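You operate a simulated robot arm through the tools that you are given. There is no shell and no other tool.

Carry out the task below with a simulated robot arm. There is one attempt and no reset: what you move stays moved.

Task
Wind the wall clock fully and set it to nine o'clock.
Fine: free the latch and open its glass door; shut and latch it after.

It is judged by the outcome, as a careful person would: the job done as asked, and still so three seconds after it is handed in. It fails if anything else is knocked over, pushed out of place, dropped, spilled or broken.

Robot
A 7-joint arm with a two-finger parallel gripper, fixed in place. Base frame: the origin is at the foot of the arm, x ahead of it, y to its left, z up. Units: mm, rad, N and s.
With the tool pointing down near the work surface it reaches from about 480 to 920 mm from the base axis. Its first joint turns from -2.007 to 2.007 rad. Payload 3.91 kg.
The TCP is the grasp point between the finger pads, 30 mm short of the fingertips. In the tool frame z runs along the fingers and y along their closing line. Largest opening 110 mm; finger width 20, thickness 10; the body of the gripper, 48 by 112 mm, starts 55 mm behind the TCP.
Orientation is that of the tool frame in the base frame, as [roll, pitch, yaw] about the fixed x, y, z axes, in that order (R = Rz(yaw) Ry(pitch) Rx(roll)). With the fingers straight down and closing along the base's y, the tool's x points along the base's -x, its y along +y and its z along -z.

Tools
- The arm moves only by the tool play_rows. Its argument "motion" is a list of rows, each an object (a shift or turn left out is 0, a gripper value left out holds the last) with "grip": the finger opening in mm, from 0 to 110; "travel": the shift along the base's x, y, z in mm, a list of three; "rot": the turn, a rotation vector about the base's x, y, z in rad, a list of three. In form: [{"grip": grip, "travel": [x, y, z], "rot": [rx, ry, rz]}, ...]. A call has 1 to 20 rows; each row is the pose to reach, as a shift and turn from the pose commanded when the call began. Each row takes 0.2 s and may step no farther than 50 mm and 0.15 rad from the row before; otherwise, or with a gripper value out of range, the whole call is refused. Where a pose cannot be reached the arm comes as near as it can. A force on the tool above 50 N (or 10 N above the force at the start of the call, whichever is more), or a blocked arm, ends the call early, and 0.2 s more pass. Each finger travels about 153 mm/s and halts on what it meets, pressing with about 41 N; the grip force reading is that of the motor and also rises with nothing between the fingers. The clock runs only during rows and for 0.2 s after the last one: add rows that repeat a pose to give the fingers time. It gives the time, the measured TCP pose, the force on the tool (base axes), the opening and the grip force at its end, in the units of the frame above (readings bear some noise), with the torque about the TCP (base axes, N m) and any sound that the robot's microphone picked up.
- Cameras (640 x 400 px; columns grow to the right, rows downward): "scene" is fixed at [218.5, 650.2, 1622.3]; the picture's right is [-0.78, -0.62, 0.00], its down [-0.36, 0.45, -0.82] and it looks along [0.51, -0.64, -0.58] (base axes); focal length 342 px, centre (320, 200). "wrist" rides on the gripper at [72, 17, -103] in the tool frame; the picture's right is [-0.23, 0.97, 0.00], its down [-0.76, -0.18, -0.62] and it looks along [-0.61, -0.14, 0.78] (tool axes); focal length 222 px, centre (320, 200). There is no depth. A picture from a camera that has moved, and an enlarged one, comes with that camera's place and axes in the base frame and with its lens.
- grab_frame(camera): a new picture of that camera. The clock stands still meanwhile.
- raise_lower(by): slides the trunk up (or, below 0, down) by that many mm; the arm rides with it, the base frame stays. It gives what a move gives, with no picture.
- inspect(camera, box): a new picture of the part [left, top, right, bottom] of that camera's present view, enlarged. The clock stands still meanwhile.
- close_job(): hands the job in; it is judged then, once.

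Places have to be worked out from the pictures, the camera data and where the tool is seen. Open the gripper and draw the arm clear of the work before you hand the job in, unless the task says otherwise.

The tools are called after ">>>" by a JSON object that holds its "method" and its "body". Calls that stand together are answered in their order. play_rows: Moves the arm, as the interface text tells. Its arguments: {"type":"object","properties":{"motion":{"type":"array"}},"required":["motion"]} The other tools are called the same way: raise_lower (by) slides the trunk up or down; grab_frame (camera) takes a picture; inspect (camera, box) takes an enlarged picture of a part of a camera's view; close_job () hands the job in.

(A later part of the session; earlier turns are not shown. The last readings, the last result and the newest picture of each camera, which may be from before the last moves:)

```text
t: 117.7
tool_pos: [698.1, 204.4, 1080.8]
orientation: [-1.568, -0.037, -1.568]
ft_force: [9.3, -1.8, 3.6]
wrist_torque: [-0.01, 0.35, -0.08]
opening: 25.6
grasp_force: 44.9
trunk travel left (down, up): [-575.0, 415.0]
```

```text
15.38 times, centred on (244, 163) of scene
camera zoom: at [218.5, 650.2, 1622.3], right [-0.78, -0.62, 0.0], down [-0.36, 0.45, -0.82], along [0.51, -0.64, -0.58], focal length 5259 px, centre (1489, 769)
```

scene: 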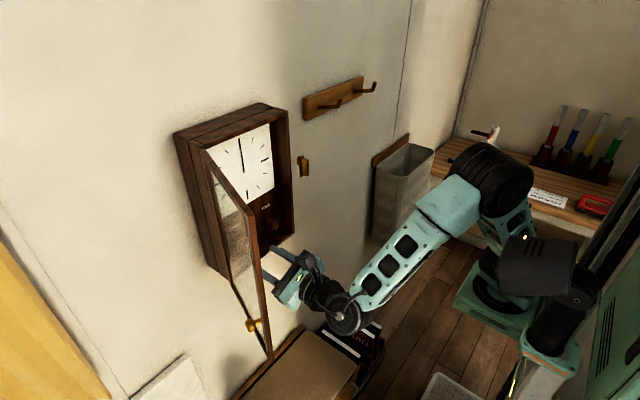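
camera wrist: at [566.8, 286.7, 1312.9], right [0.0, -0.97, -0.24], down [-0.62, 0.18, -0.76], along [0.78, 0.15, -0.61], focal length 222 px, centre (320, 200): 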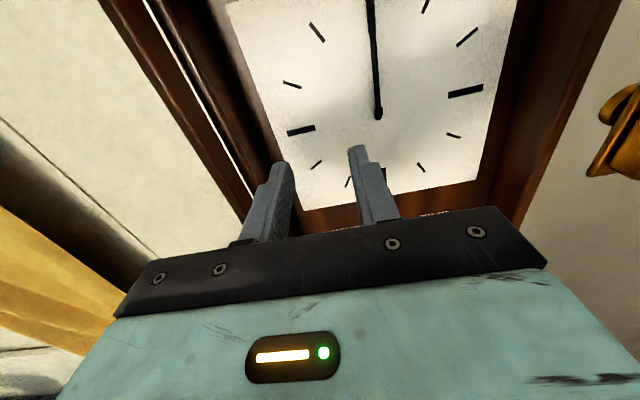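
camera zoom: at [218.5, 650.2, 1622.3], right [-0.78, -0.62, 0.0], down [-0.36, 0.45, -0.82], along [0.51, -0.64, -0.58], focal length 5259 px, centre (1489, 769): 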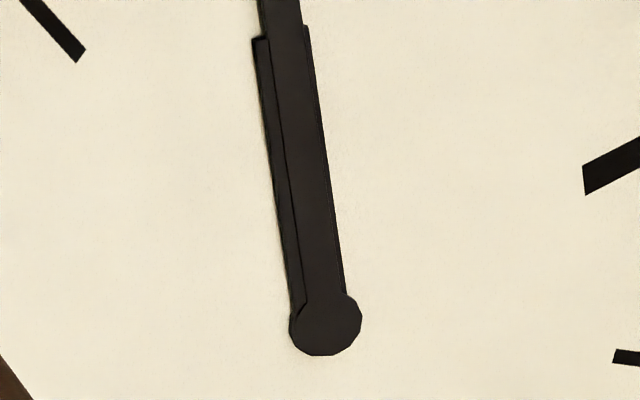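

The hands behave as predicted, both nearly face-on to the scene camera now at q≈341°. I'll finish the second stroke, release and retract.

>>> {"method": "play_rows", "body": {"motion": [{"rot": [0.15, 0, 0]}, {"rot": [0.3, 0, 0]}, {"rot": [0.45, 0, 0]}, {"rot": [0.6, 0, 0]}, {"rot": [0.75, 0, 0]}, {"rot": [0.9, 0, 0]}, {"rot": [1.05, 0, 0]}, {"rot": [1.2, 0, -0.0]}, {"rot": [1.35, 0, 0]}, {"rot": [1.5, 0, 0]}, {"rot": [1.65, 0, 0]}, {"rot": [1.8, 0, 0]}, {"rot": [1.95, 0, 0]}, {"rot": [2.05, 0, 0]}, {"rot": [2.05, 0, 0]}, {"rot": [2.05, 0, 0], "grip": 38}, {"rot": [2.05, 0, 0], "grip": 38}, {"travel": [-30, 0, 0], "rot": [2.05, 0, 0]}, {"travel": [-55, 0, 0], "rot": [2.05, 0, 0]}]}}

>>> {"method": "play_rows", "body": {"motion": [{"rot": [-0.15, 0, 0]}, {"rot": [-0.3, 0, 0]}, {"rot": [-0.45, 0, 0]}, {"rot": [-0.6, 0, 0]}, {"rot": [-0.75, 0, 0]}, {"rot": [-0.9, 0, 0]}, {"rot": [-1.05, 0, 0]}, {"rot": [-1.2, 0, 0]}, {"rot": [-1.35, 0, 0]}, {"rot": [-1.5, 0, 0]}, {"rot": [-1.65, 0, 0]}, {"rot": [-1.8, 0, 0]}, {"rot": [-1.95, 0, 0]}, {"rot": [-2.1, 0, 0]}, {"rot": [-2.25, 0, 0]}, {"rot": [-2.4, 0, 0]}, {"rot": [-2.55, 0, 0]}, {"rot": [-2.7, 0, 0]}, {"rot": [-2.85, 0, 0]}, {"rot": [-3.0, 0, 0]}]}}

>>> {"method": "play_rows", "body": {"motion": [{"rot": [-0.15, 0, 0]}, {"rot": [-0.3, 0, 0]}, {"rot": [-0.45, 0, 0]}, {"rot": [-0.6, 0, 0]}, {"rot": [-0.75, 0, 0]}, {"rot": [-0.9, 0, 0]}, {"rot": [-1.0, 0, 0]}, {"rot": [-1.0, 0, 0]}]}}

>>> {"method": "inspect", "body": {"camera": "wrist", "box": [220, 90, 420, 230]}}

>>> {"method": "grab_frame", "body": {"camera": "scene"}}

```text
t: 121.7
tool_pos: [641.1, 205.1, 1081.3]
orientation: [1.572, 1.131, 1.571]
ft_force: [0.4, 0.2, -0.1]
wrist_torque: [0.0, -0.02, -0.01]
opening: 38.2
grasp_force: 0.0
trunk travel left (down, up): [-575.0, 415.0]
```

```text
t: 125.9
tool_pos: [642.2, 204.2, 1080.4]
orientation: [-1.569, -0.993, -1.567]
ft_force: [0.6, -0.9, -0.5]
wrist_torque: [-0.01, 0.01, 0.02]
opening: 37.9
grasp_force: 0.0
trunk travel left (down, up): [-575.0, 415.0]
```

```text
t: 127.7
tool_pos: [641.4, 204.8, 1079.8]
orientation: [1.579, -1.15, 1.566]
ft_force: [-0.1, 0.1, 0.2]
wrist_torque: [-0.02, -0.01, 0.04]
opening: 38.2
grasp_force: 0.0
trunk travel left (down, up): [-575.0, 415.0]
```

```text
2.86 times, centred on (320, 160) of wrist
camera zoom: at [538.5, 219.7, 1153.0], right [0.0, -0.98, 0.19], down [-0.62, -0.15, -0.77], along [0.78, -0.12, -0.61], focal length 635 px, centre (320, 314)
```

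zoom: 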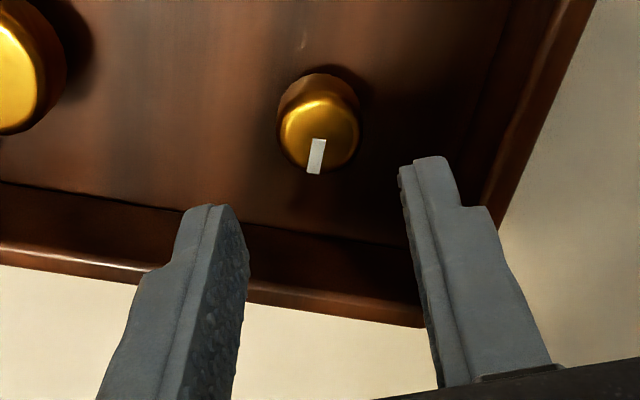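

```text
taken
```

scene: 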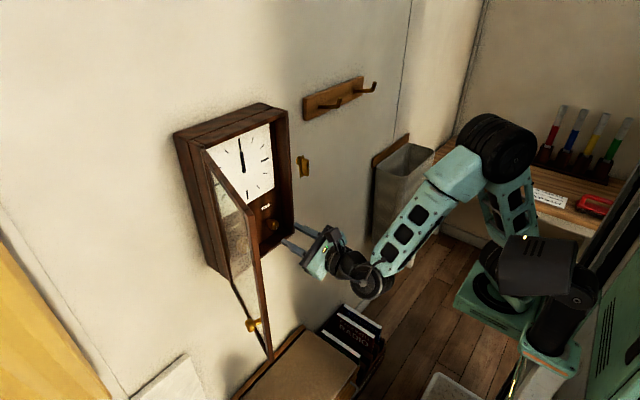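

The knob's mark is at 360°, not the 458° I commanded, so the TIME knob has a stop one turn clockwise (+3 h) and the fingers slipped there. A ±3 h range rules out a 2:37 start, so the clock must have started near 8:37, and nine o'clock is about +46° from the start. I'll check the hands, then rotate the hand for counter-clockwise strokes.

>>> {"method": "inspect", "body": {"camera": "scene", "box": [232, 150, 256, 176]}}

>>> {"method": "play_rows", "body": {"motion": [{"rot": [0.15, 0, 0]}, {"rot": [0.3, 0, 0]}, {"rot": [0.45, 0, 0]}, {"rot": [0.6, 0, 0]}, {"rot": [0.75, 0, 0]}, {"rot": [0.9, 0, 0]}, {"rot": [1.05, 0, 0]}, {"rot": [1.2, 0, 0]}, {"rot": [1.35, 0, 0]}, {"rot": [1.5, 0, 0]}, {"rot": [1.65, 0, 0]}, {"rot": [1.8, 0, 0]}, {"rot": [1.95, 0, 0]}, {"rot": [2.1, 0, 0]}, {"rot": [2.25, 0, 0]}, {"rot": [2.4, 0, 0]}, {"rot": [2.55, 0, 0]}, {"rot": [2.7, 0, 0]}, {"rot": [2.85, 0, 0]}, {"rot": [3.0, 0, 0]}]}}

>>> {"method": "play_rows", "body": {"motion": [{"rot": [0.15, 0, 0]}, {"rot": [0.3, 0, 0]}, {"rot": [0.45, 0, 0]}, {"rot": [0.6, 0, 0]}, {"rot": [0.75, 0, 0]}, {"rot": [0.9, 0, 0]}, {"rot": [1.0, 0, 0]}, {"rot": [1.0, 0, 0], "travel": [30, 0, 0]}, {"rot": [1.0, 0, 0], "travel": [48, 0, 0]}, {"rot": [1.0, 0, 0], "travel": [55, 0, 0]}, {"rot": [1.0, 0, 0], "travel": [55, 0, 0]}, {"rot": [1.0, 0, 0], "travel": [55, 0, 0], "grip": 18}, {"rot": [1.0, 0, 0], "travel": [55, 0, 0], "grip": 18}, {"rot": [1.0, 0, 0], "travel": [55, 0, 0], "grip": 18}]}}

>>> {"method": "inspect", "body": {"camera": "wrist", "box": [220, 90, 420, 230]}}

```text
15.38 times, centred on (244, 163) of scene
camera zoom: at [218.5, 650.2, 1622.3], right [-0.78, -0.62, 0.0], down [-0.36, 0.45, -0.82], along [0.51, -0.64, -0.58], focal length 5259 px, centre (1489, 769)
```

zoom: 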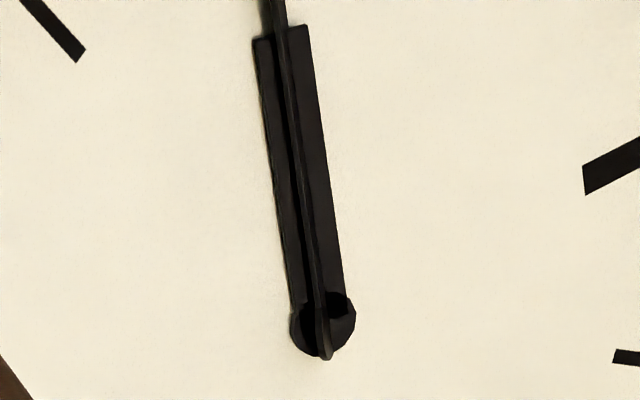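

```text
t: 131.9
tool_pos: [641.5, 205.3, 1080.8]
orientation: [-1.565, 1.013, -1.566]
ft_force: [-0.3, 0.2, -0.7]
wrist_torque: [0.03, 0.01, -0.02]
opening: 37.9
grasp_force: 0.1
trunk travel left (down, up): [-575.0, 415.0]
```

```text
t: 134.9
tool_pos: [695.6, 204.9, 1079.8]
orientation: [1.573, 1.13, 1.567]
ft_force: [3.1, 0.6, -0.2]
wrist_torque: [0.0, -0.12, 0.35]
opening: 25.6
grasp_force: 45.2
trunk travel left (down, up): [-575.0, 415.0]
```

```text
2.86 times, centred on (320, 160) of wrist
camera zoom: at [593.2, 252.6, 1021.2], right [0.0, 0.78, 0.62], down [-0.62, -0.48, 0.61], along [0.78, -0.39, 0.49], focal length 635 px, centre (320, 314)
```

zoom: 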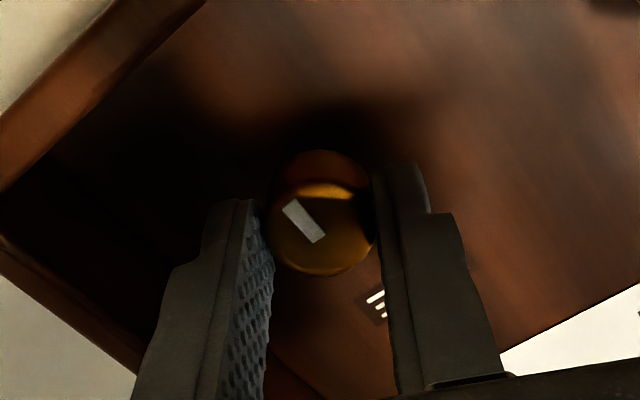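

At q=360° the hands look as the mapping predicts, with the long hand edge-on and the short hand wide. Gripped at 360°, I'll now turn counter-clockwise.

>>> {"method": "play_rows", "body": {"motion": [{"rot": [-0.15, 0, 0]}, {"rot": [-0.3, 0, 0]}, {"rot": [-0.45, 0, 0]}, {"rot": [-0.6, 0, 0]}, {"rot": [-0.75, 0, 0]}, {"rot": [-0.9, 0, 0]}, {"rot": [-1.05, 0, 0]}, {"rot": [-1.2, 0, 0]}, {"rot": [-1.35, 0, 0]}, {"rot": [-1.5, 0, 0]}, {"rot": [-1.65, 0, 0]}, {"rot": [-1.8, 0, 0]}, {"rot": [-1.95, 0, 0]}, {"rot": [-2.1, 0, 0]}, {"rot": [-2.25, 0, 0]}, {"rot": [-2.4, 0, 0]}, {"rot": [-2.55, 0, 0]}, {"rot": [-2.7, 0, 0]}, {"rot": [-2.85, 0, 0]}, {"rot": [-3.0, 0, 0]}]}}

>>> {"method": "play_rows", "body": {"motion": [{"rot": [-0.15, 0, 0]}, {"rot": [-0.3, 0, 0]}, {"rot": [-0.45, 0, 0]}, {"rot": [-0.6, 0, 0]}, {"rot": [-0.75, 0, 0]}, {"rot": [-0.9, 0, 0]}, {"rot": [-1.0, 0, 0]}, {"rot": [-1.0, 0, 0]}, {"rot": [-1.0, 0, 0], "grip": 38}, {"rot": [-1.0, 0, 0], "grip": 38}, {"rot": [-1.0, 0, 0], "travel": [-30, 0, 0]}, {"rot": [-1.0, 0, 0], "travel": [-55, 0, 0]}, {"rot": [-1.0, 0, 0], "travel": [-55, 0, 0]}]}}

>>> {"method": "inspect", "body": {"camera": "wrist", "box": [220, 90, 420, 230]}}

>>> {"method": "inspect", "body": {"camera": "scene", "box": [232, 150, 256, 176]}}

```text
t: 139.1
tool_pos: [698.5, 205.6, 1079.9]
orientation: [-1.57, -0.994, -1.565]
ft_force: [-11.6, 1.4, -8.8]
wrist_torque: [-0.01, 0.91, 0.14]
opening: 25.7
grasp_force: 45.1
trunk travel left (down, up): [-575.0, 415.0]
```

```text
t: 141.9
tool_pos: [640.4, 205.6, 1081.3]
orientation: [1.575, -1.152, 1.567]
ft_force: [0.3, 0.7, 0.1]
wrist_torque: [-0.01, -0.01, 0.02]
opening: 38.1
grasp_force: 0.1
trunk travel left (down, up): [-575.0, 415.0]
```

```text
2.86 times, centred on (320, 160) of wrist
camera zoom: at [538.0, 219.9, 1153.3], right [0.0, -0.98, 0.19], down [-0.62, -0.15, -0.77], along [0.78, -0.12, -0.61], focal length 635 px, centre (320, 314)
```

zoom: 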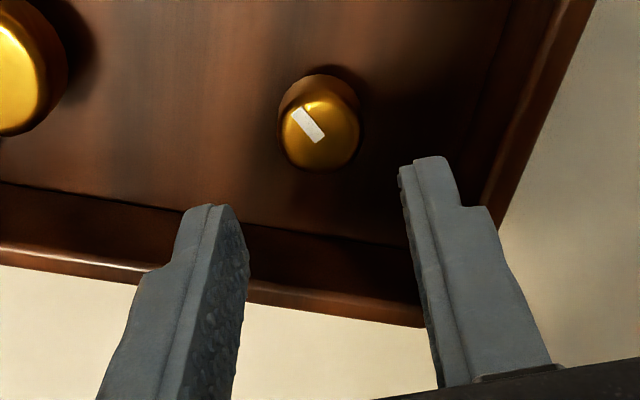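

```text
15.38 times, centred on (244, 163) of scene
camera zoom: at [218.5, 650.2, 1622.3], right [-0.78, -0.62, 0.0], down [-0.36, 0.45, -0.82], along [0.51, -0.64, -0.58], focal length 5259 px, centre (1489, 769)
```

zoom: 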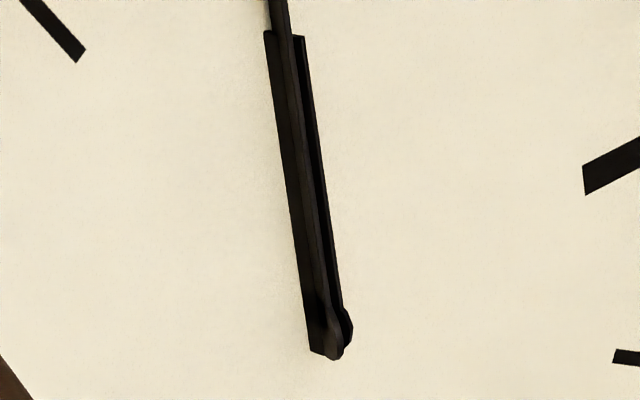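

The mark reads about 132° (expected 131°), so nine o'clock is roughly 85° further counter-clockwise. I'll rotate the open hand to allow that stroke and re-grip.

>>> {"method": "play_rows", "body": {"motion": [{"rot": [0.15, 0, 0], "grip": 34}, {"rot": [0.3, 0, 0]}, {"rot": [0.45, 0, 0]}, {"rot": [0.6, 0, 0]}, {"rot": [0.75, 0, 0]}, {"rot": [0.9, 0, 0]}, {"rot": [1.05, 0, 0]}, {"rot": [1.2, 0, 0]}, {"rot": [1.35, 0, 0]}, {"rot": [1.5, 0, 0]}, {"rot": [1.65, 0, 0]}, {"rot": [1.75, 0, 0]}, {"rot": [1.75, 0, 0], "travel": [30, 0, -0.7]}, {"rot": [1.75, 0, 0], "travel": [48, 0, -0.7]}, {"rot": [1.75, 0, 0], "travel": [56, 0, -0.7]}, {"rot": [1.75, 0, 0], "travel": [56, 0, -0.7]}, {"rot": [1.75, 0, 0], "travel": [56, 0, -0.7], "grip": 18}, {"rot": [1.75, 0, 0], "travel": [56, 0, -0.7], "grip": 18}, {"rot": [1.75, 0, 0], "travel": [56, 0, -0.7], "grip": 18}]}}

>>> {"method": "inspect", "body": {"camera": "scene", "box": [232, 150, 256, 176]}}

>>> {"method": "inspect", "body": {"camera": "wrist", "box": [220, 90, 420, 230]}}

```text
t: 145.9
tool_pos: [697.3, 204.7, 1079.3]
orientation: [-1.567, -0.238, -1.569]
ft_force: [6.0, 2.1, 4.1]
wrist_torque: [-0.02, 0.32, 0.08]
opening: 25.8
grasp_force: 45.0
trunk travel left (down, up): [-575.0, 415.0]
```

```text
15.38 times, centred on (244, 163) of scene
camera zoom: at [218.5, 650.2, 1622.3], right [-0.78, -0.62, 0.0], down [-0.36, 0.45, -0.82], along [0.51, -0.64, -0.58], focal length 5259 px, centre (1489, 769)
```

zoom: 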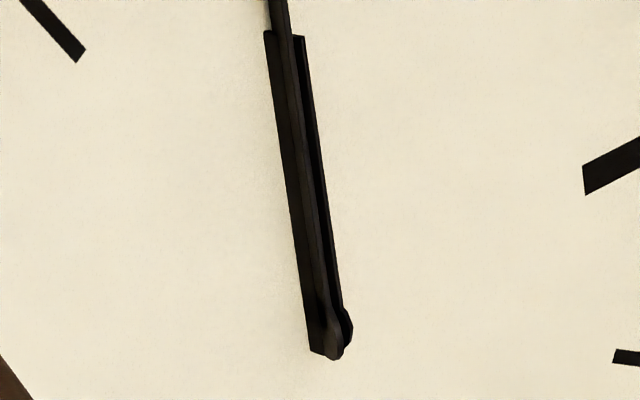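

```text
2.86 times, centred on (320, 160) of wrist
camera zoom: at [594.8, 131.6, 1079.6], right [0.0, -0.01, -1.0], down [-0.63, 0.78, -0.01], along [0.78, 0.63, 0.0], focal length 635 px, centre (320, 314)
```

zoom: 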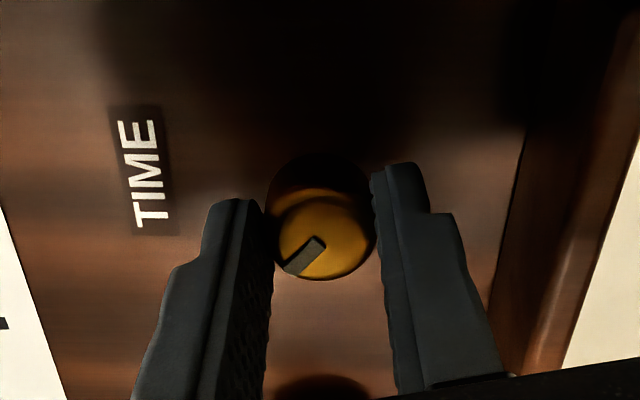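

The mark confirms q≈131.5°. I'll turn -1.48 rad to q≈46.7°.

>>> {"method": "play_rows", "body": {"motion": [{"rot": [-0.15, 0, 0]}, {"rot": [-0.3, 0, 0]}, {"rot": [-0.45, 0, 0]}, {"rot": [-0.6, 0, 0]}, {"rot": [-0.75, 0, 0]}, {"rot": [-0.9, 0, 0]}, {"rot": [-1.05, 0, 0]}, {"rot": [-1.2, 0, 0]}, {"rot": [-1.35, 0, 0]}, {"rot": [-1.48, 0, 0]}, {"rot": [-1.48, 0, 0]}, {"rot": [-1.48, 0, 0]}]}}

>>> {"method": "inspect", "body": {"camera": "scene", "box": [232, 150, 256, 176]}}

>>> {"method": "inspect", "body": {"camera": "scene", "box": [236, 140, 250, 158]}}

>>> {"method": "inspect", "body": {"camera": "wrist", "box": [220, 90, 420, 230]}}

```text
t: 148.5
tool_pos: [697.7, 205.4, 1079.8]
orientation: [1.58, -1.419, 1.568]
ft_force: [9.8, 2.5, 6.8]
wrist_torque: [0.02, -1.03, -0.21]
opening: 25.8
grasp_force: 44.8
trunk travel left (down, up): [-575.0, 415.0]
```

```text
15.38 times, centred on (244, 163) of scene
camera zoom: at [218.5, 650.2, 1622.3], right [-0.78, -0.62, 0.0], down [-0.36, 0.45, -0.82], along [0.51, -0.64, -0.58], focal length 5259 px, centre (1489, 769)
```

zoom: 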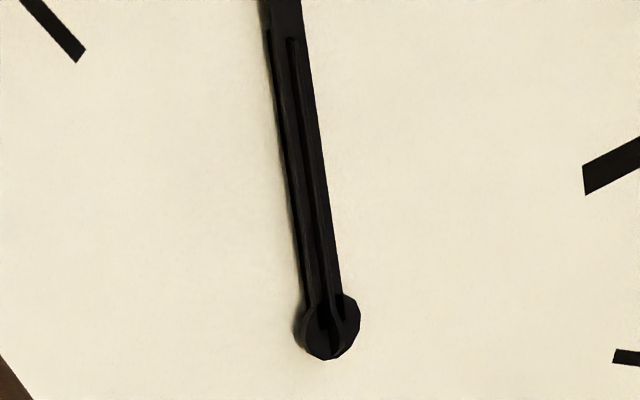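

```text
16.00 times, centred on (243, 149) of scene
camera zoom: at [218.5, 650.2, 1622.3], right [-0.78, -0.62, 0.0], down [-0.36, 0.45, -0.82], along [0.51, -0.64, -0.58], focal length 5469 px, centre (1552, 1016)
```

zoom: 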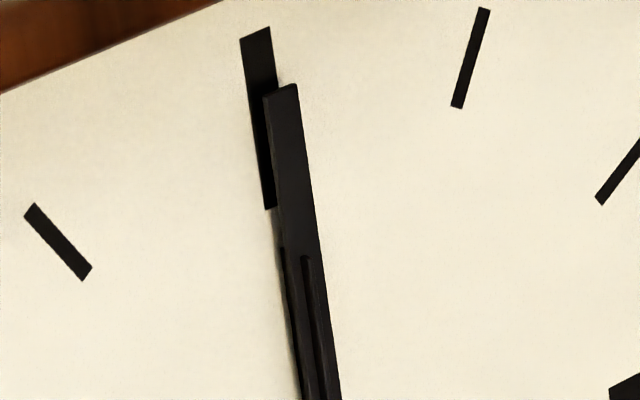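

```text
2.86 times, centred on (320, 160) of wrist
camera zoom: at [594.7, 199.9, 1153.5], right [0.0, -1.0, -0.08], down [-0.62, 0.06, -0.78], along [0.78, 0.05, -0.62], focal length 635 px, centre (320, 314)
```

zoom: 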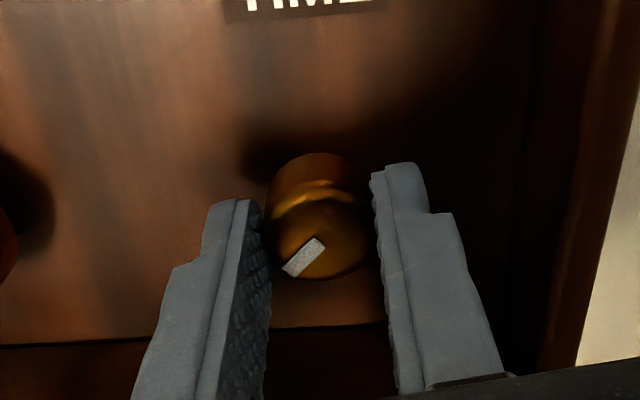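

The slope of the long hand's end edge against the tick edge suggests it is still about 10–13° short of flat (≈2 min). I'll add +0.06 rad, then release and check from closer.

>>> {"method": "play_rows", "body": {"motion": [{"rot": [0.03, 0, 0]}, {"rot": [0.06, 0, 0]}, {"rot": [0.06, 0, 0]}, {"rot": [0.06, 0, 0]}]}}

>>> {"method": "inspect", "body": {"camera": "scene", "box": [236, 138, 246, 146]}}

>>> {"method": "inspect", "body": {"camera": "scene", "box": [239, 166, 251, 176]}}

```text
t: 149.5
tool_pos: [697.6, 205.7, 1080.5]
orientation: [1.585, -1.481, 1.559]
ft_force: [9.9, 2.2, 7.7]
wrist_torque: [0.03, -0.05, -0.34]
opening: 25.6
grasp_force: 45.1
trunk travel left (down, up): [-575.0, 415.0]
```

```text
16.00 times, centred on (241, 142) of scene
camera zoom: at [218.5, 650.2, 1622.3], right [-0.78, -0.62, 0.0], down [-0.36, 0.45, -0.82], along [0.51, -0.64, -0.58], focal length 5469 px, centre (1584, 1128)
```

zoom: 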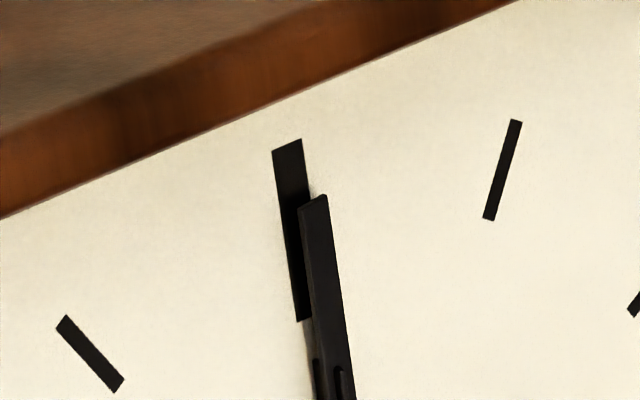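

```text
16.00 times, centred on (245, 171) of scene
camera zoom: at [218.5, 650.2, 1622.3], right [-0.78, -0.62, 0.0], down [-0.36, 0.45, -0.82], along [0.51, -0.64, -0.58], focal length 5469 px, centre (1520, 664)
```

zoom: 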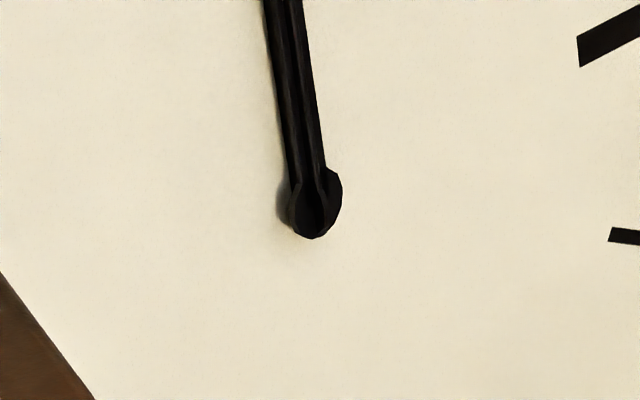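

It's now within a few degrees of flat. I'll release, back out and inspect from the front, above.

>>> {"method": "play_rows", "body": {"motion": [{"grip": 38}, {"grip": 38}, {"travel": [-35, 0, 0]}, {"travel": [-75, 0, 0]}, {"travel": [-80, 20, 30]}, {"travel": [-80, 40, 65]}, {"travel": [-80, 50, 100]}, {"travel": [-80, 55, 140]}, {"travel": [-80, 55, 180]}, {"travel": [-80, 55, 220]}, {"travel": [-80, 55, 250]}, {"travel": [-80, 55, 250]}]}}

>>> {"method": "grab_frame", "body": {"camera": "wrist"}}

>>> {"method": "inspect", "body": {"camera": "scene", "box": [236, 138, 246, 146]}}

```text
t: 152.1
tool_pos: [617.7, 261.8, 1329.4]
orientation: [1.591, -1.482, 1.554]
ft_force: [0.8, 0.6, -0.6]
wrist_torque: [0.0, 0.01, 0.01]
opening: 38.0
grasp_force: 0.1
trunk travel left (down, up): [-575.0, 415.0]
```

```text
taken
camera wrist: at [514.6, 251.4, 1402.8], right [0.0, -0.99, -0.14], down [-0.62, 0.11, -0.77], along [0.78, 0.09, -0.62], focal length 222 px, centre (320, 200)
```

wrist: 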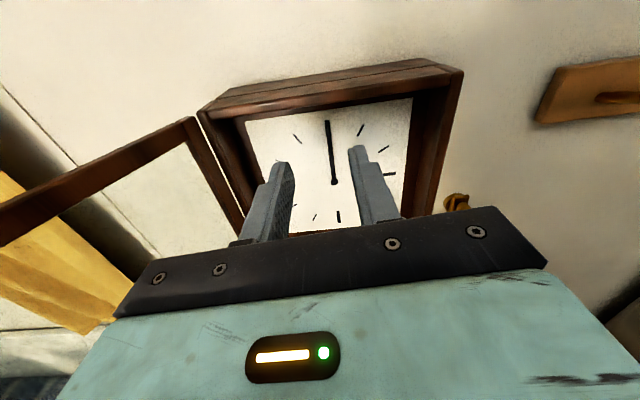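

```text
16.00 times, centred on (241, 142) of scene
camera zoom: at [218.5, 650.2, 1622.3], right [-0.78, -0.62, 0.0], down [-0.36, 0.45, -0.82], along [0.51, -0.64, -0.58], focal length 5469 px, centre (1584, 1128)
```

zoom: 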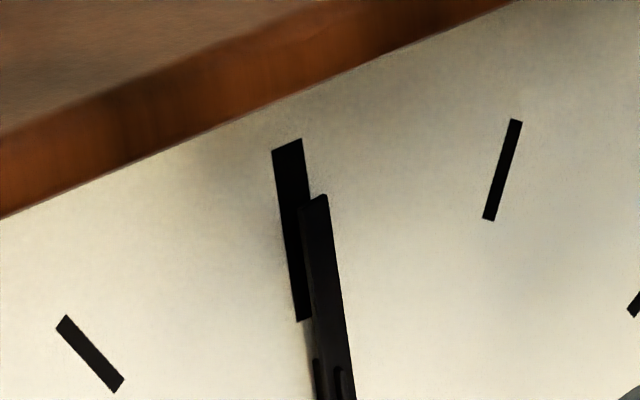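

Now I'll zoom in on the hands from above and in front.

>>> {"method": "inspect", "body": {"camera": "wrist", "box": [318, 118, 340, 134]}}

>>> {"method": "inspect", "body": {"camera": "wrist", "box": [320, 140, 346, 160]}}

>>> {"method": "inspect", "body": {"camera": "wrist", "box": [320, 168, 346, 190]}}

```text
16.00 times, centred on (329, 126) of wrist
camera zoom: at [514.6, 251.4, 1402.8], right [0.0, -0.99, -0.14], down [-0.62, 0.11, -0.77], along [0.78, 0.09, -0.62], focal length 3554 px, centre (176, 1384)
```

zoom: 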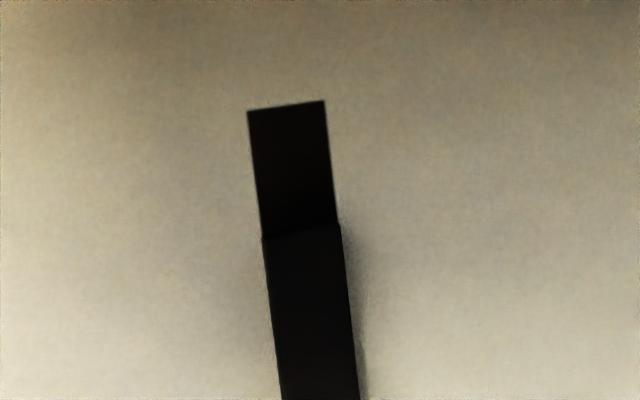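

```text
16.00 times, centred on (333, 150) of wrist
camera zoom: at [514.6, 251.4, 1402.8], right [0.0, -0.99, -0.14], down [-0.62, 0.11, -0.77], along [0.78, 0.09, -0.62], focal length 3554 px, centre (112, 1000)
```

zoom: 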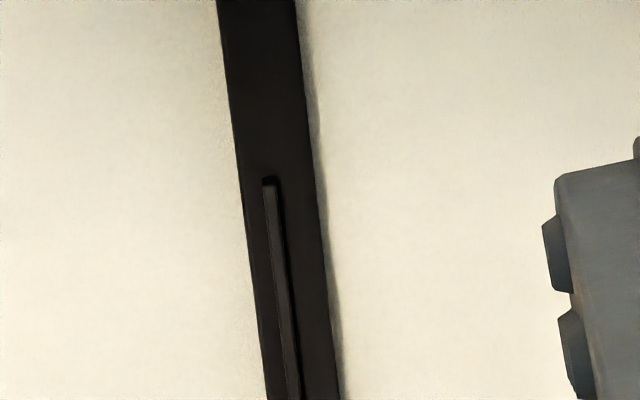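

```text
16.00 times, centred on (333, 179) of wrist
camera zoom: at [514.6, 251.4, 1402.8], right [0.0, -0.99, -0.14], down [-0.62, 0.11, -0.77], along [0.78, 0.09, -0.62], focal length 3554 px, centre (112, 536)
```

zoom: 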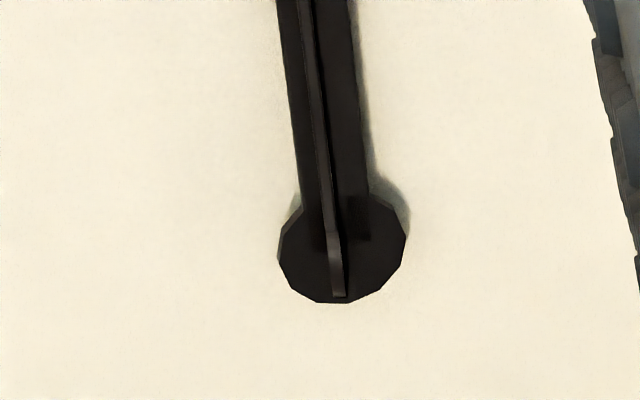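

From here the long hand is flat (within about 4°, under a minute) and the short hand is exactly edge-on: nine o'clock. Next I'll close the door, going around its free edge to the outer side with closed fingers.

>>> {"method": "play_rows", "body": {"motion": [{"travel": [-45, 0, -20], "grip": 0}, {"travel": [-90, 0, -45]}, {"travel": [-135, 0, -70]}, {"travel": [-180, 10, -100]}, {"travel": [-190, 50, -129]}, {"travel": [-190, 95, -129]}, {"travel": [-190, 140, -129]}, {"travel": [-190, 185, -129]}, {"travel": [-190, 218, -129]}, {"travel": [-190, 218, -129]}]}}

>>> {"method": "grab_frame", "body": {"camera": "scene"}}

>>> {"method": "grab_frame", "body": {"camera": "wrist"}}

```text
refused: row 2 steps farther than a row can; nothing moved
```

```text
taken
```

scene: 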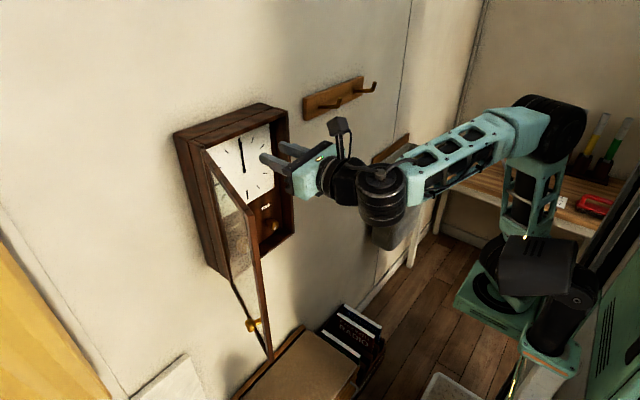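

```text
taken
camera wrist: at [514.6, 251.4, 1402.8], right [0.0, -0.99, -0.14], down [-0.62, 0.11, -0.77], along [0.78, 0.09, -0.62], focal length 222 px, centre (320, 200)
```

wrist: 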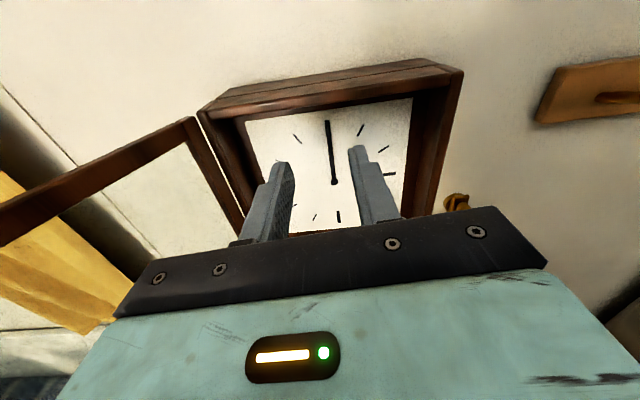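

A step was too long, so I'm resending the path with smaller steps.

>>> {"method": "play_rows", "body": {"motion": [{"travel": [-40, 0, -15], "grip": 0}, {"travel": [-80, 0, -35]}, {"travel": [-120, 0, -60]}, {"travel": [-155, 0, -85]}, {"travel": [-185, 10, -110]}, {"travel": [-190, 45, -129]}, {"travel": [-190, 90, -129]}, {"travel": [-190, 135, -129]}, {"travel": [-190, 180, -129]}, {"travel": [-190, 215, -129]}, {"travel": [-190, 215, -129]}]}}

>>> {"method": "grab_frame", "body": {"camera": "scene"}}

>>> {"method": "grab_frame", "body": {"camera": "wrist"}}

```text
t: 154.4
tool_pos: [469.0, 448.6, 1234.0]
orientation: [1.141, -1.53, 1.925]
ft_force: [-31.0, 11.0, -7.9]
wrist_torque: [0.17, 0.44, -0.07]
opening: 0.1
grasp_force: 37.6
trunk travel left (down, up): [-575.0, 415.0]
stopped in row 11: the force on the tool passed its limit at 119 N (the readings are from after the stop); the commanded pose is now the measured one
```

```text
taken
```

scene: 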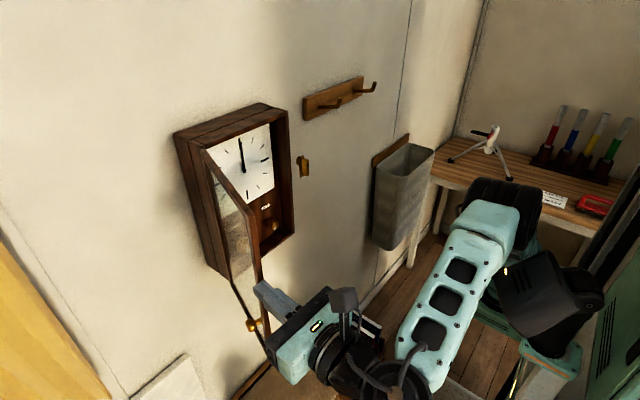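

```text
taken
camera wrist: at [362.9, 443.3, 1303.9], right [-0.07, -0.98, -0.19], down [-0.6, 0.2, -0.78], along [0.8, 0.06, -0.6], focal length 222 px, centre (320, 200)
```

wrist: 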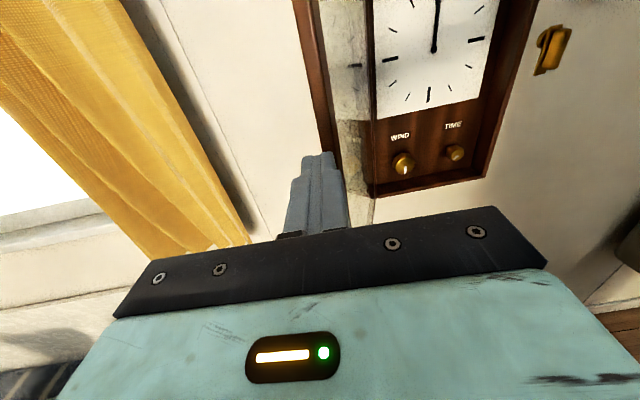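

The arm strayed from the commanded path and the fingertips touched the end of the door; the tool read 119 N. I'll back away gently and check the state.

>>> {"method": "play_rows", "body": {"motion": [{"travel": [-10, -10, 0]}, {"travel": [-20, -25, 0]}, {"travel": [-30, -45, 0]}, {"travel": [-30, -45, 0]}, {"travel": [-30, -45, 0]}]}}

>>> {"method": "grab_frame", "body": {"camera": "scene"}}

>>> {"method": "inspect", "body": {"camera": "scene", "box": [160, 90, 320, 370]}}

```text
t: 154.7
tool_pos: [466.9, 441.8, 1236.2]
orientation: [1.322, -1.541, 1.746]
ft_force: [-43.8, 14.2, -38.4]
wrist_torque: [0.47, 1.32, -0.11]
opening: 0.0
grasp_force: 37.8
trunk travel left (down, up): [-575.0, 415.0]
stopped in row 1: the force on the tool passed its limit at 63 N (the readings are from after the stop); the commanded pose is now the measured one
```

```text
taken
```

scene: 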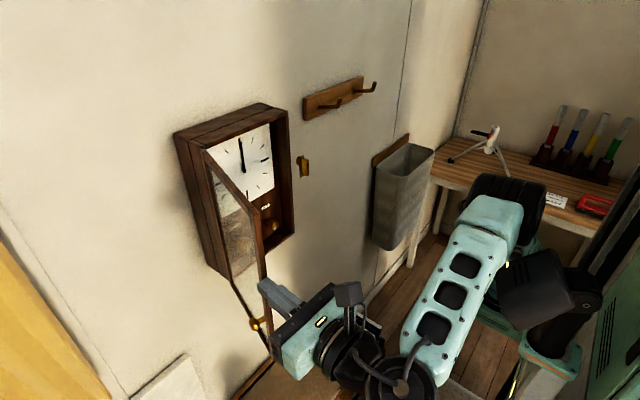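

```text
1.43 times, centred on (240, 230) of scene
camera zoom: at [218.5, 650.2, 1622.3], right [-0.78, -0.62, 0.0], down [-0.36, 0.45, -0.82], along [0.51, -0.64, -0.58], focal length 488 px, centre (434, 157)
```

zoom: 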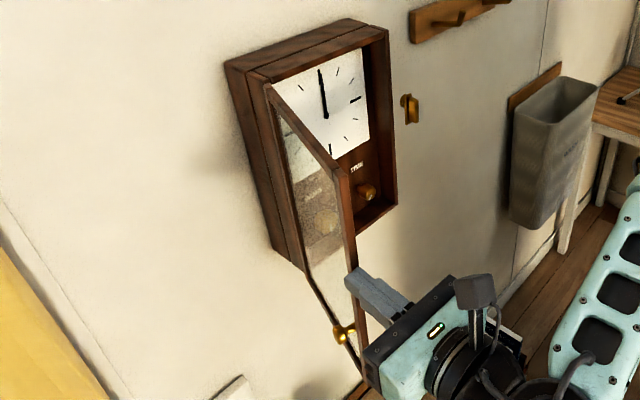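

The hand may be binding against the arm's own forearm in this folded pose, with the camera on top. I'll retrace straight back in -y, in small steps.

>>> {"method": "play_rows", "body": {"motion": [{"travel": [0, -4, 1]}, {"travel": [0, -10, 2]}, {"travel": [0, -20, 3]}, {"travel": [0, -35, 3]}, {"travel": [0, -50, 3]}, {"travel": [0, -50, 3]}]}}

>>> {"method": "grab_frame", "body": {"camera": "scene"}}

```text
t: 155.0
tool_pos: [465.5, 438.6, 1243.0]
orientation: [1.509, -1.552, 1.564]
ft_force: [-29.9, 9.8, -24.9]
wrist_torque: [0.28, 0.73, -0.04]
opening: 0.0
grasp_force: 37.4
trunk travel left (down, up): [-575.0, 415.0]
stopped in row 1: the force on the tool passed its limit at 74 N (the readings are from after the stop); the commanded pose is now the measured one
```

```text
taken
```

scene: 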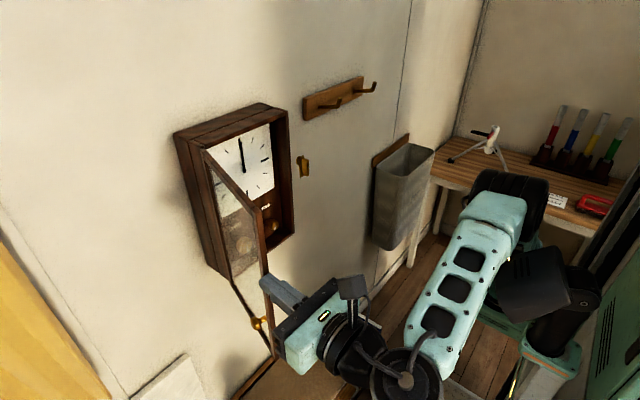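

It's freeing bit by bit. I'll look closely at the contact before moving again.

>>> {"method": "inspect", "body": {"camera": "scene", "box": [230, 250, 400, 380]}}

>>> {"method": "grab_frame", "body": {"camera": "wrist"}}

>>> {"method": "inspect", "body": {"camera": "wrist", "box": [260, 100, 400, 230]}}

```text
3.08 times, centred on (315, 315) of scene
camera zoom: at [218.5, 650.2, 1622.3], right [-0.78, -0.62, 0.0], down [-0.36, 0.45, -0.82], along [0.51, -0.64, -0.58], focal length 1052 px, centre (335, -154)
```

zoom: 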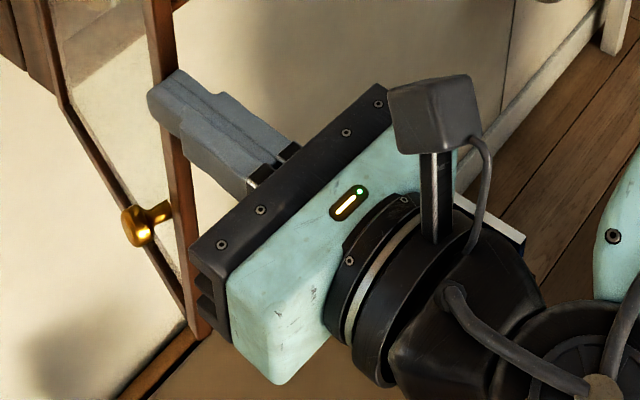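

```text
taken
camera wrist: at [360.7, 430.7, 1314.6], right [-0.07, -0.98, -0.21], down [-0.61, 0.21, -0.77], along [0.79, 0.08, -0.61], focal length 222 px, centre (320, 200)
```

wrist: 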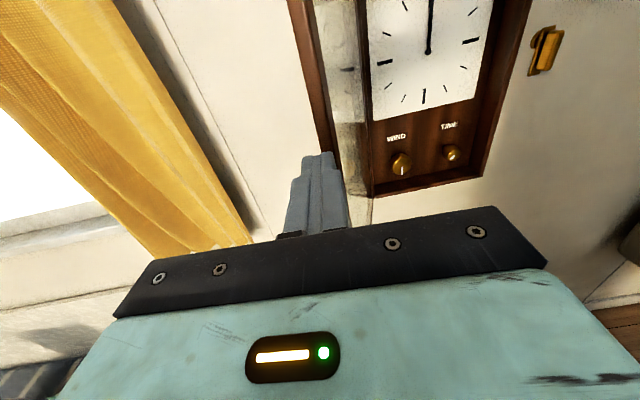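

```text
3.08 times, centred on (330, 165) of wrist
camera zoom: at [360.7, 430.7, 1314.6], right [-0.07, -0.98, -0.21], down [-0.61, 0.21, -0.77], along [0.79, 0.08, -0.61], focal length 684 px, centre (289, 308)
```

zoom: 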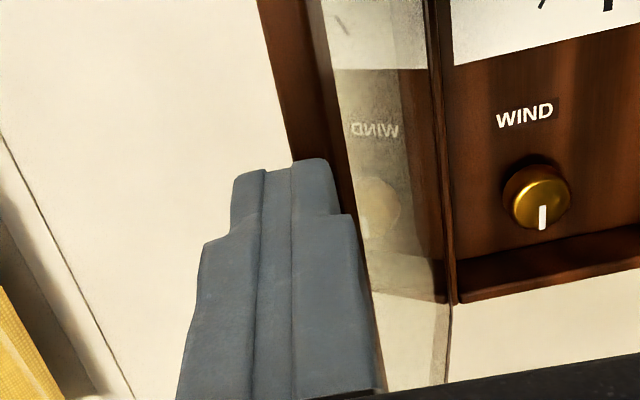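

The fingertips are pressing on the door's end face. I'll hold still for a moment to let things settle, then read the forces.

>>> {"method": "play_rows", "body": {"motion": [{"travel": [0, 0, 0]}, {"travel": [0, 0, 0]}, {"travel": [0, 0, 0]}]}}

```text
t: 155.8
tool_pos: [465.3, 438.3, 1243.1]
orientation: [1.319, -1.555, 1.754]
ft_force: [-35.3, 10.7, -26.4]
wrist_torque: [0.35, 0.84, -0.1]
opening: 0.1
grasp_force: 37.9
trunk travel left (down, up): [-575.0, 415.0]
```

It's a static load of about (-35, 11, -26) N. I'll relieve it by moving along that direction in small steps.

>>> {"method": "play_rows", "body": {"motion": [{"travel": [-2, 0.6, -1.5]}, {"travel": [-4, 1.2, -3]}, {"travel": [-6, 1.8, -4.5]}, {"travel": [-8, 2.4, -6]}, {"travel": [-8, 2.4, -6]}]}}

```text
t: 156.2
tool_pos: [463.9, 434.5, 1252.8]
orientation: [-0.773, -1.568, -2.433]
ft_force: [-16.2, 4.8, -7.3]
wrist_torque: [0.09, 0.2, -0.09]
opening: 0.0
grasp_force: 37.4
trunk travel left (down, up): [-575.0, 415.0]
stopped in row 1: the force on the tool passed its limit at 60 N (the readings are from after the stop); the commanded pose is now the measured one
```

The load dropped as the hand moved up and -y. I'll hold again and look.

>>> {"method": "play_rows", "body": {"motion": [{"travel": [0, 0, 0]}, {"travel": [0, 0, 0]}]}}

>>> {"method": "grab_frame", "body": {"camera": "scene"}}

>>> {"method": "inspect", "body": {"camera": "scene", "box": [220, 180, 340, 370]}}

```text
t: 156.8
tool_pos: [463.9, 433.2, 1253.3]
orientation: [-0.133, -1.566, -3.076]
ft_force: [-20.7, 6.0, -4.0]
wrist_torque: [0.06, 0.11, -0.04]
opening: 0.0
grasp_force: 37.5
trunk travel left (down, up): [-575.0, 415.0]
```

```text
taken
```

scene: 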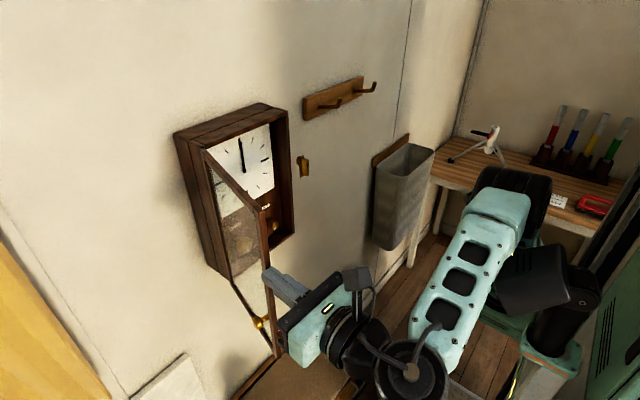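

```text
2.11 times, centred on (280, 275) of scene
camera zoom: at [218.5, 650.2, 1622.3], right [-0.78, -0.62, 0.0], down [-0.36, 0.45, -0.82], along [0.51, -0.64, -0.58], focal length 720 px, centre (404, 42)
```

zoom: 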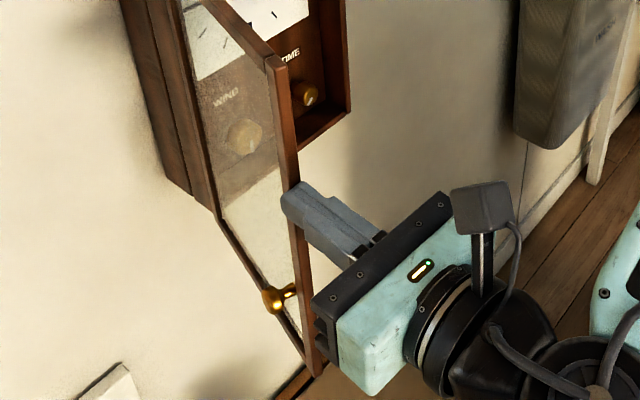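

The tips are leaning on the door's end face, with the door about 106° open. I'll try a pure -x withdrawal in very small steps.

>>> {"method": "play_rows", "body": {"motion": [{"travel": [-1, 0, 0]}, {"travel": [-2, 0, 0]}, {"travel": [-3, 0, 0]}, {"travel": [-4, 0, 0]}, {"travel": [-6, 0, 0]}]}}

```text
t: 157.2
tool_pos: [464.0, 428.6, 1259.4]
orientation: [-1.798, -1.557, -1.412]
ft_force: [-16.5, 3.5, -12.0]
wrist_torque: [0.12, 0.3, -0.08]
opening: 0.0
grasp_force: 37.5
trunk travel left (down, up): [-575.0, 415.0]
stopped in row 2: the force on the tool passed its limit at 55 N (the readings are from after the stop); the commanded pose is now the measured one
```

The arm can't fold further in -x here; it slides up and -y instead. I'll command that motion deliberately to slide off the door edge.

>>> {"method": "play_rows", "body": {"motion": [{"travel": [0, -3, 4]}, {"travel": [0, -6, 8]}, {"travel": [0, -9, 12]}, {"travel": [0, -13, 16]}, {"travel": [0, -17, 20]}, {"travel": [0, -22, 24]}, {"travel": [0, -28, 28]}, {"travel": [0, -34, 30]}, {"travel": [0, -34, 30]}]}}

>>> {"method": "grab_frame", "body": {"camera": "scene"}}

```text
t: 157.9
tool_pos: [461.9, 425.2, 1264.4]
orientation: [-2.365, -1.556, -0.837]
ft_force: [-17.3, 4.6, -8.1]
wrist_torque: [0.08, 0.15, -0.09]
opening: 0.0
grasp_force: 37.5
trunk travel left (down, up): [-575.0, 415.0]
stopped in row 3: the force on the tool passed its limit at 52 N (the readings are from after the stop); the commanded pose is now the measured one
```

```text
taken
```

scene: 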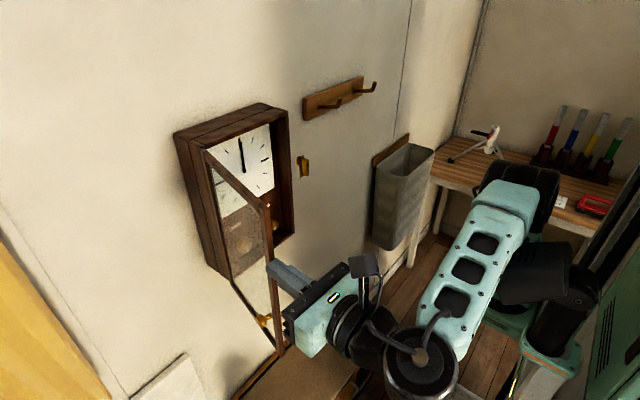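

The door is dragging along with the fingers toward closed. Opening the fingers now will put one on each side of the door edge, which removes this load and lets the outer finger push the door closed.

>>> {"method": "play_rows", "body": {"motion": [{"grip": 30}, {"grip": 60}, {"grip": 80}, {"grip": 80}]}}

>>> {"method": "grab_frame", "body": {"camera": "wrist"}}

>>> {"method": "inspect", "body": {"camera": "scene", "box": [220, 180, 340, 370]}}

```text
t: 158.5
tool_pos: [458.4, 425.2, 1265.3]
orientation: [-2.314, -1.547, -0.89]
ft_force: [-33.4, 2.1, -23.5]
wrist_torque: [1.15, 0.47, -1.61]
opening: 80.2
grasp_force: 0.0
trunk travel left (down, up): [-575.0, 415.0]
stopped in row 3: the force on the tool passed its limit at 51 N (the readings are from after the stop); the commanded pose is now the measured one
```

```text
taken
camera wrist: at [355.0, 413.8, 1338.7], right [-0.06, -0.97, -0.24], down [-0.62, 0.23, -0.75], along [0.78, 0.1, -0.62], focal length 222 px, centre (320, 200)
```

wrist: 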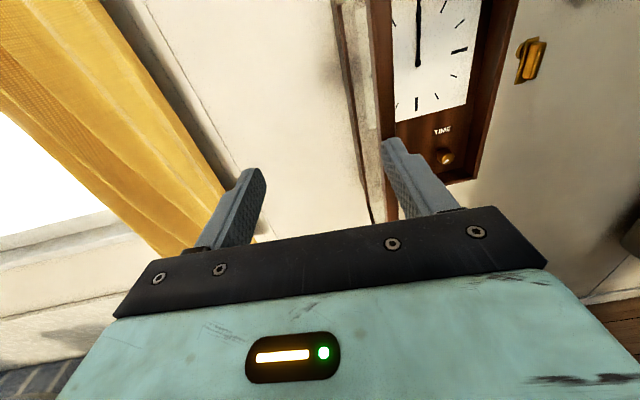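

```text
2.11 times, centred on (280, 275) of scene
camera zoom: at [218.5, 650.2, 1622.3], right [-0.78, -0.62, 0.0], down [-0.36, 0.45, -0.82], along [0.51, -0.64, -0.58], focal length 720 px, centre (404, 42)
```

zoom: 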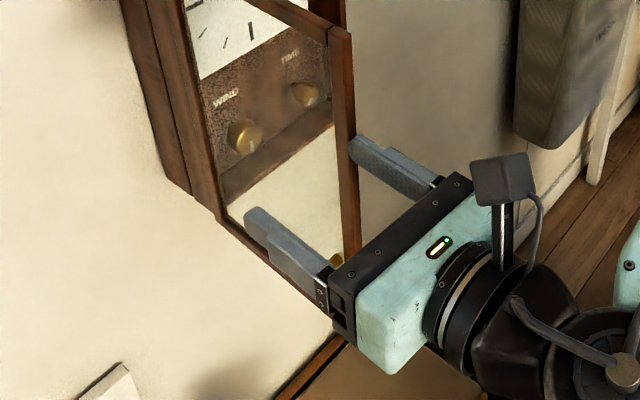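

The right fingertip is still bearing on the end face, with the door near 94°. Yawing the tool about -0.2 rad will lift that finger back off the face, so I'll do that gently.

>>> {"method": "play_rows", "body": {"motion": [{"rot": [0, 0, -0.03]}, {"rot": [0, 0, -0.06]}, {"rot": [0, 0, -0.1]}, {"rot": [0, 0, -0.15]}, {"rot": [0, 0, -0.2]}, {"rot": [0, 0, -0.2]}]}}

>>> {"method": "grab_frame", "body": {"camera": "wrist"}}

>>> {"method": "inspect", "body": {"camera": "scene", "box": [220, 180, 340, 370]}}

```text
t: 158.8
tool_pos: [458.8, 422.5, 1267.6]
orientation: [-2.366, -1.54, -0.843]
ft_force: [-24.6, 1.2, -23.7]
wrist_torque: [1.13, 0.5, -1.19]
opening: 80.4
grasp_force: 0.7
trunk travel left (down, up): [-575.0, 415.0]
stopped in row 1: the force on the tool passed its limit at 61 N (the readings are from after the stop); the commanded pose is now the measured one
```

```text
taken
camera wrist: at [355.6, 411.7, 1340.8], right [-0.07, -0.97, -0.25], down [-0.63, 0.24, -0.74], along [0.78, 0.1, -0.62], focal length 222 px, centre (320, 200)
```

wrist: 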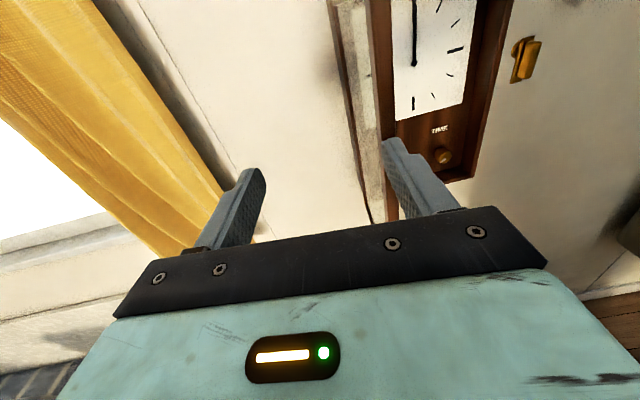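

```text
2.11 times, centred on (280, 275) of scene
camera zoom: at [218.5, 650.2, 1622.3], right [-0.78, -0.62, 0.0], down [-0.36, 0.45, -0.82], along [0.51, -0.64, -0.58], focal length 720 px, centre (404, 42)
```

zoom: 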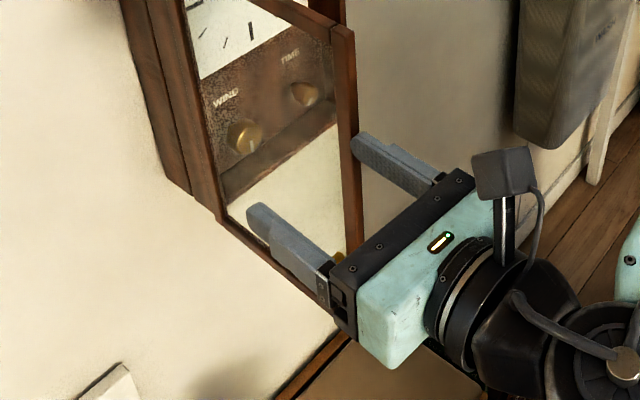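

The torque shows the contact is only at the right fingertip. Opening to 110 mm shifts that finger another 15 mm in -y and should drag the door past 90°, where its edge recedes from the finger.

>>> {"method": "play_rows", "body": {"motion": [{"grip": 95}, {"grip": 110}, {"grip": 110}, {"grip": 110}]}}

>>> {"method": "grab_frame", "body": {"camera": "wrist"}}

>>> {"method": "inspect", "body": {"camera": "scene", "box": [220, 180, 340, 370]}}

```text
t: 159.8
tool_pos: [460.7, 421.9, 1268.0]
orientation: [-2.218, -1.546, -0.993]
ft_force: [-20.9, -0.5, -6.8]
wrist_torque: [0.41, 0.1, -1.25]
opening: 110.0
grasp_force: 0.0
trunk travel left (down, up): [-575.0, 415.0]
```

```text
taken
camera wrist: at [356.0, 411.7, 1341.6], right [-0.07, -0.97, -0.25], down [-0.62, 0.24, -0.75], along [0.78, 0.1, -0.62], focal length 222 px, centre (320, 200)
```

wrist: 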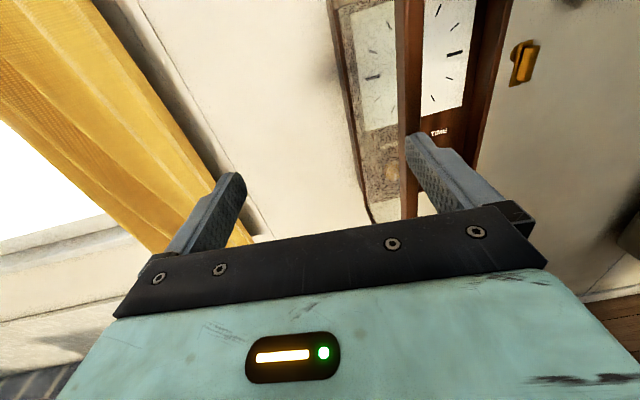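

```text
2.11 times, centred on (280, 275) of scene
camera zoom: at [218.5, 650.2, 1622.3], right [-0.78, -0.62, 0.0], down [-0.36, 0.45, -0.82], along [0.51, -0.64, -0.58], focal length 720 px, centre (404, 42)
```

zoom: 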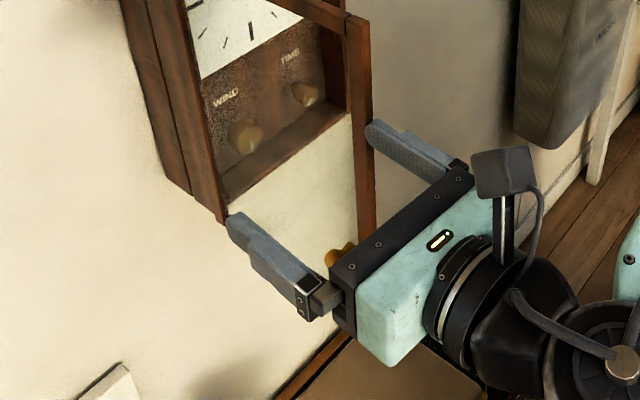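

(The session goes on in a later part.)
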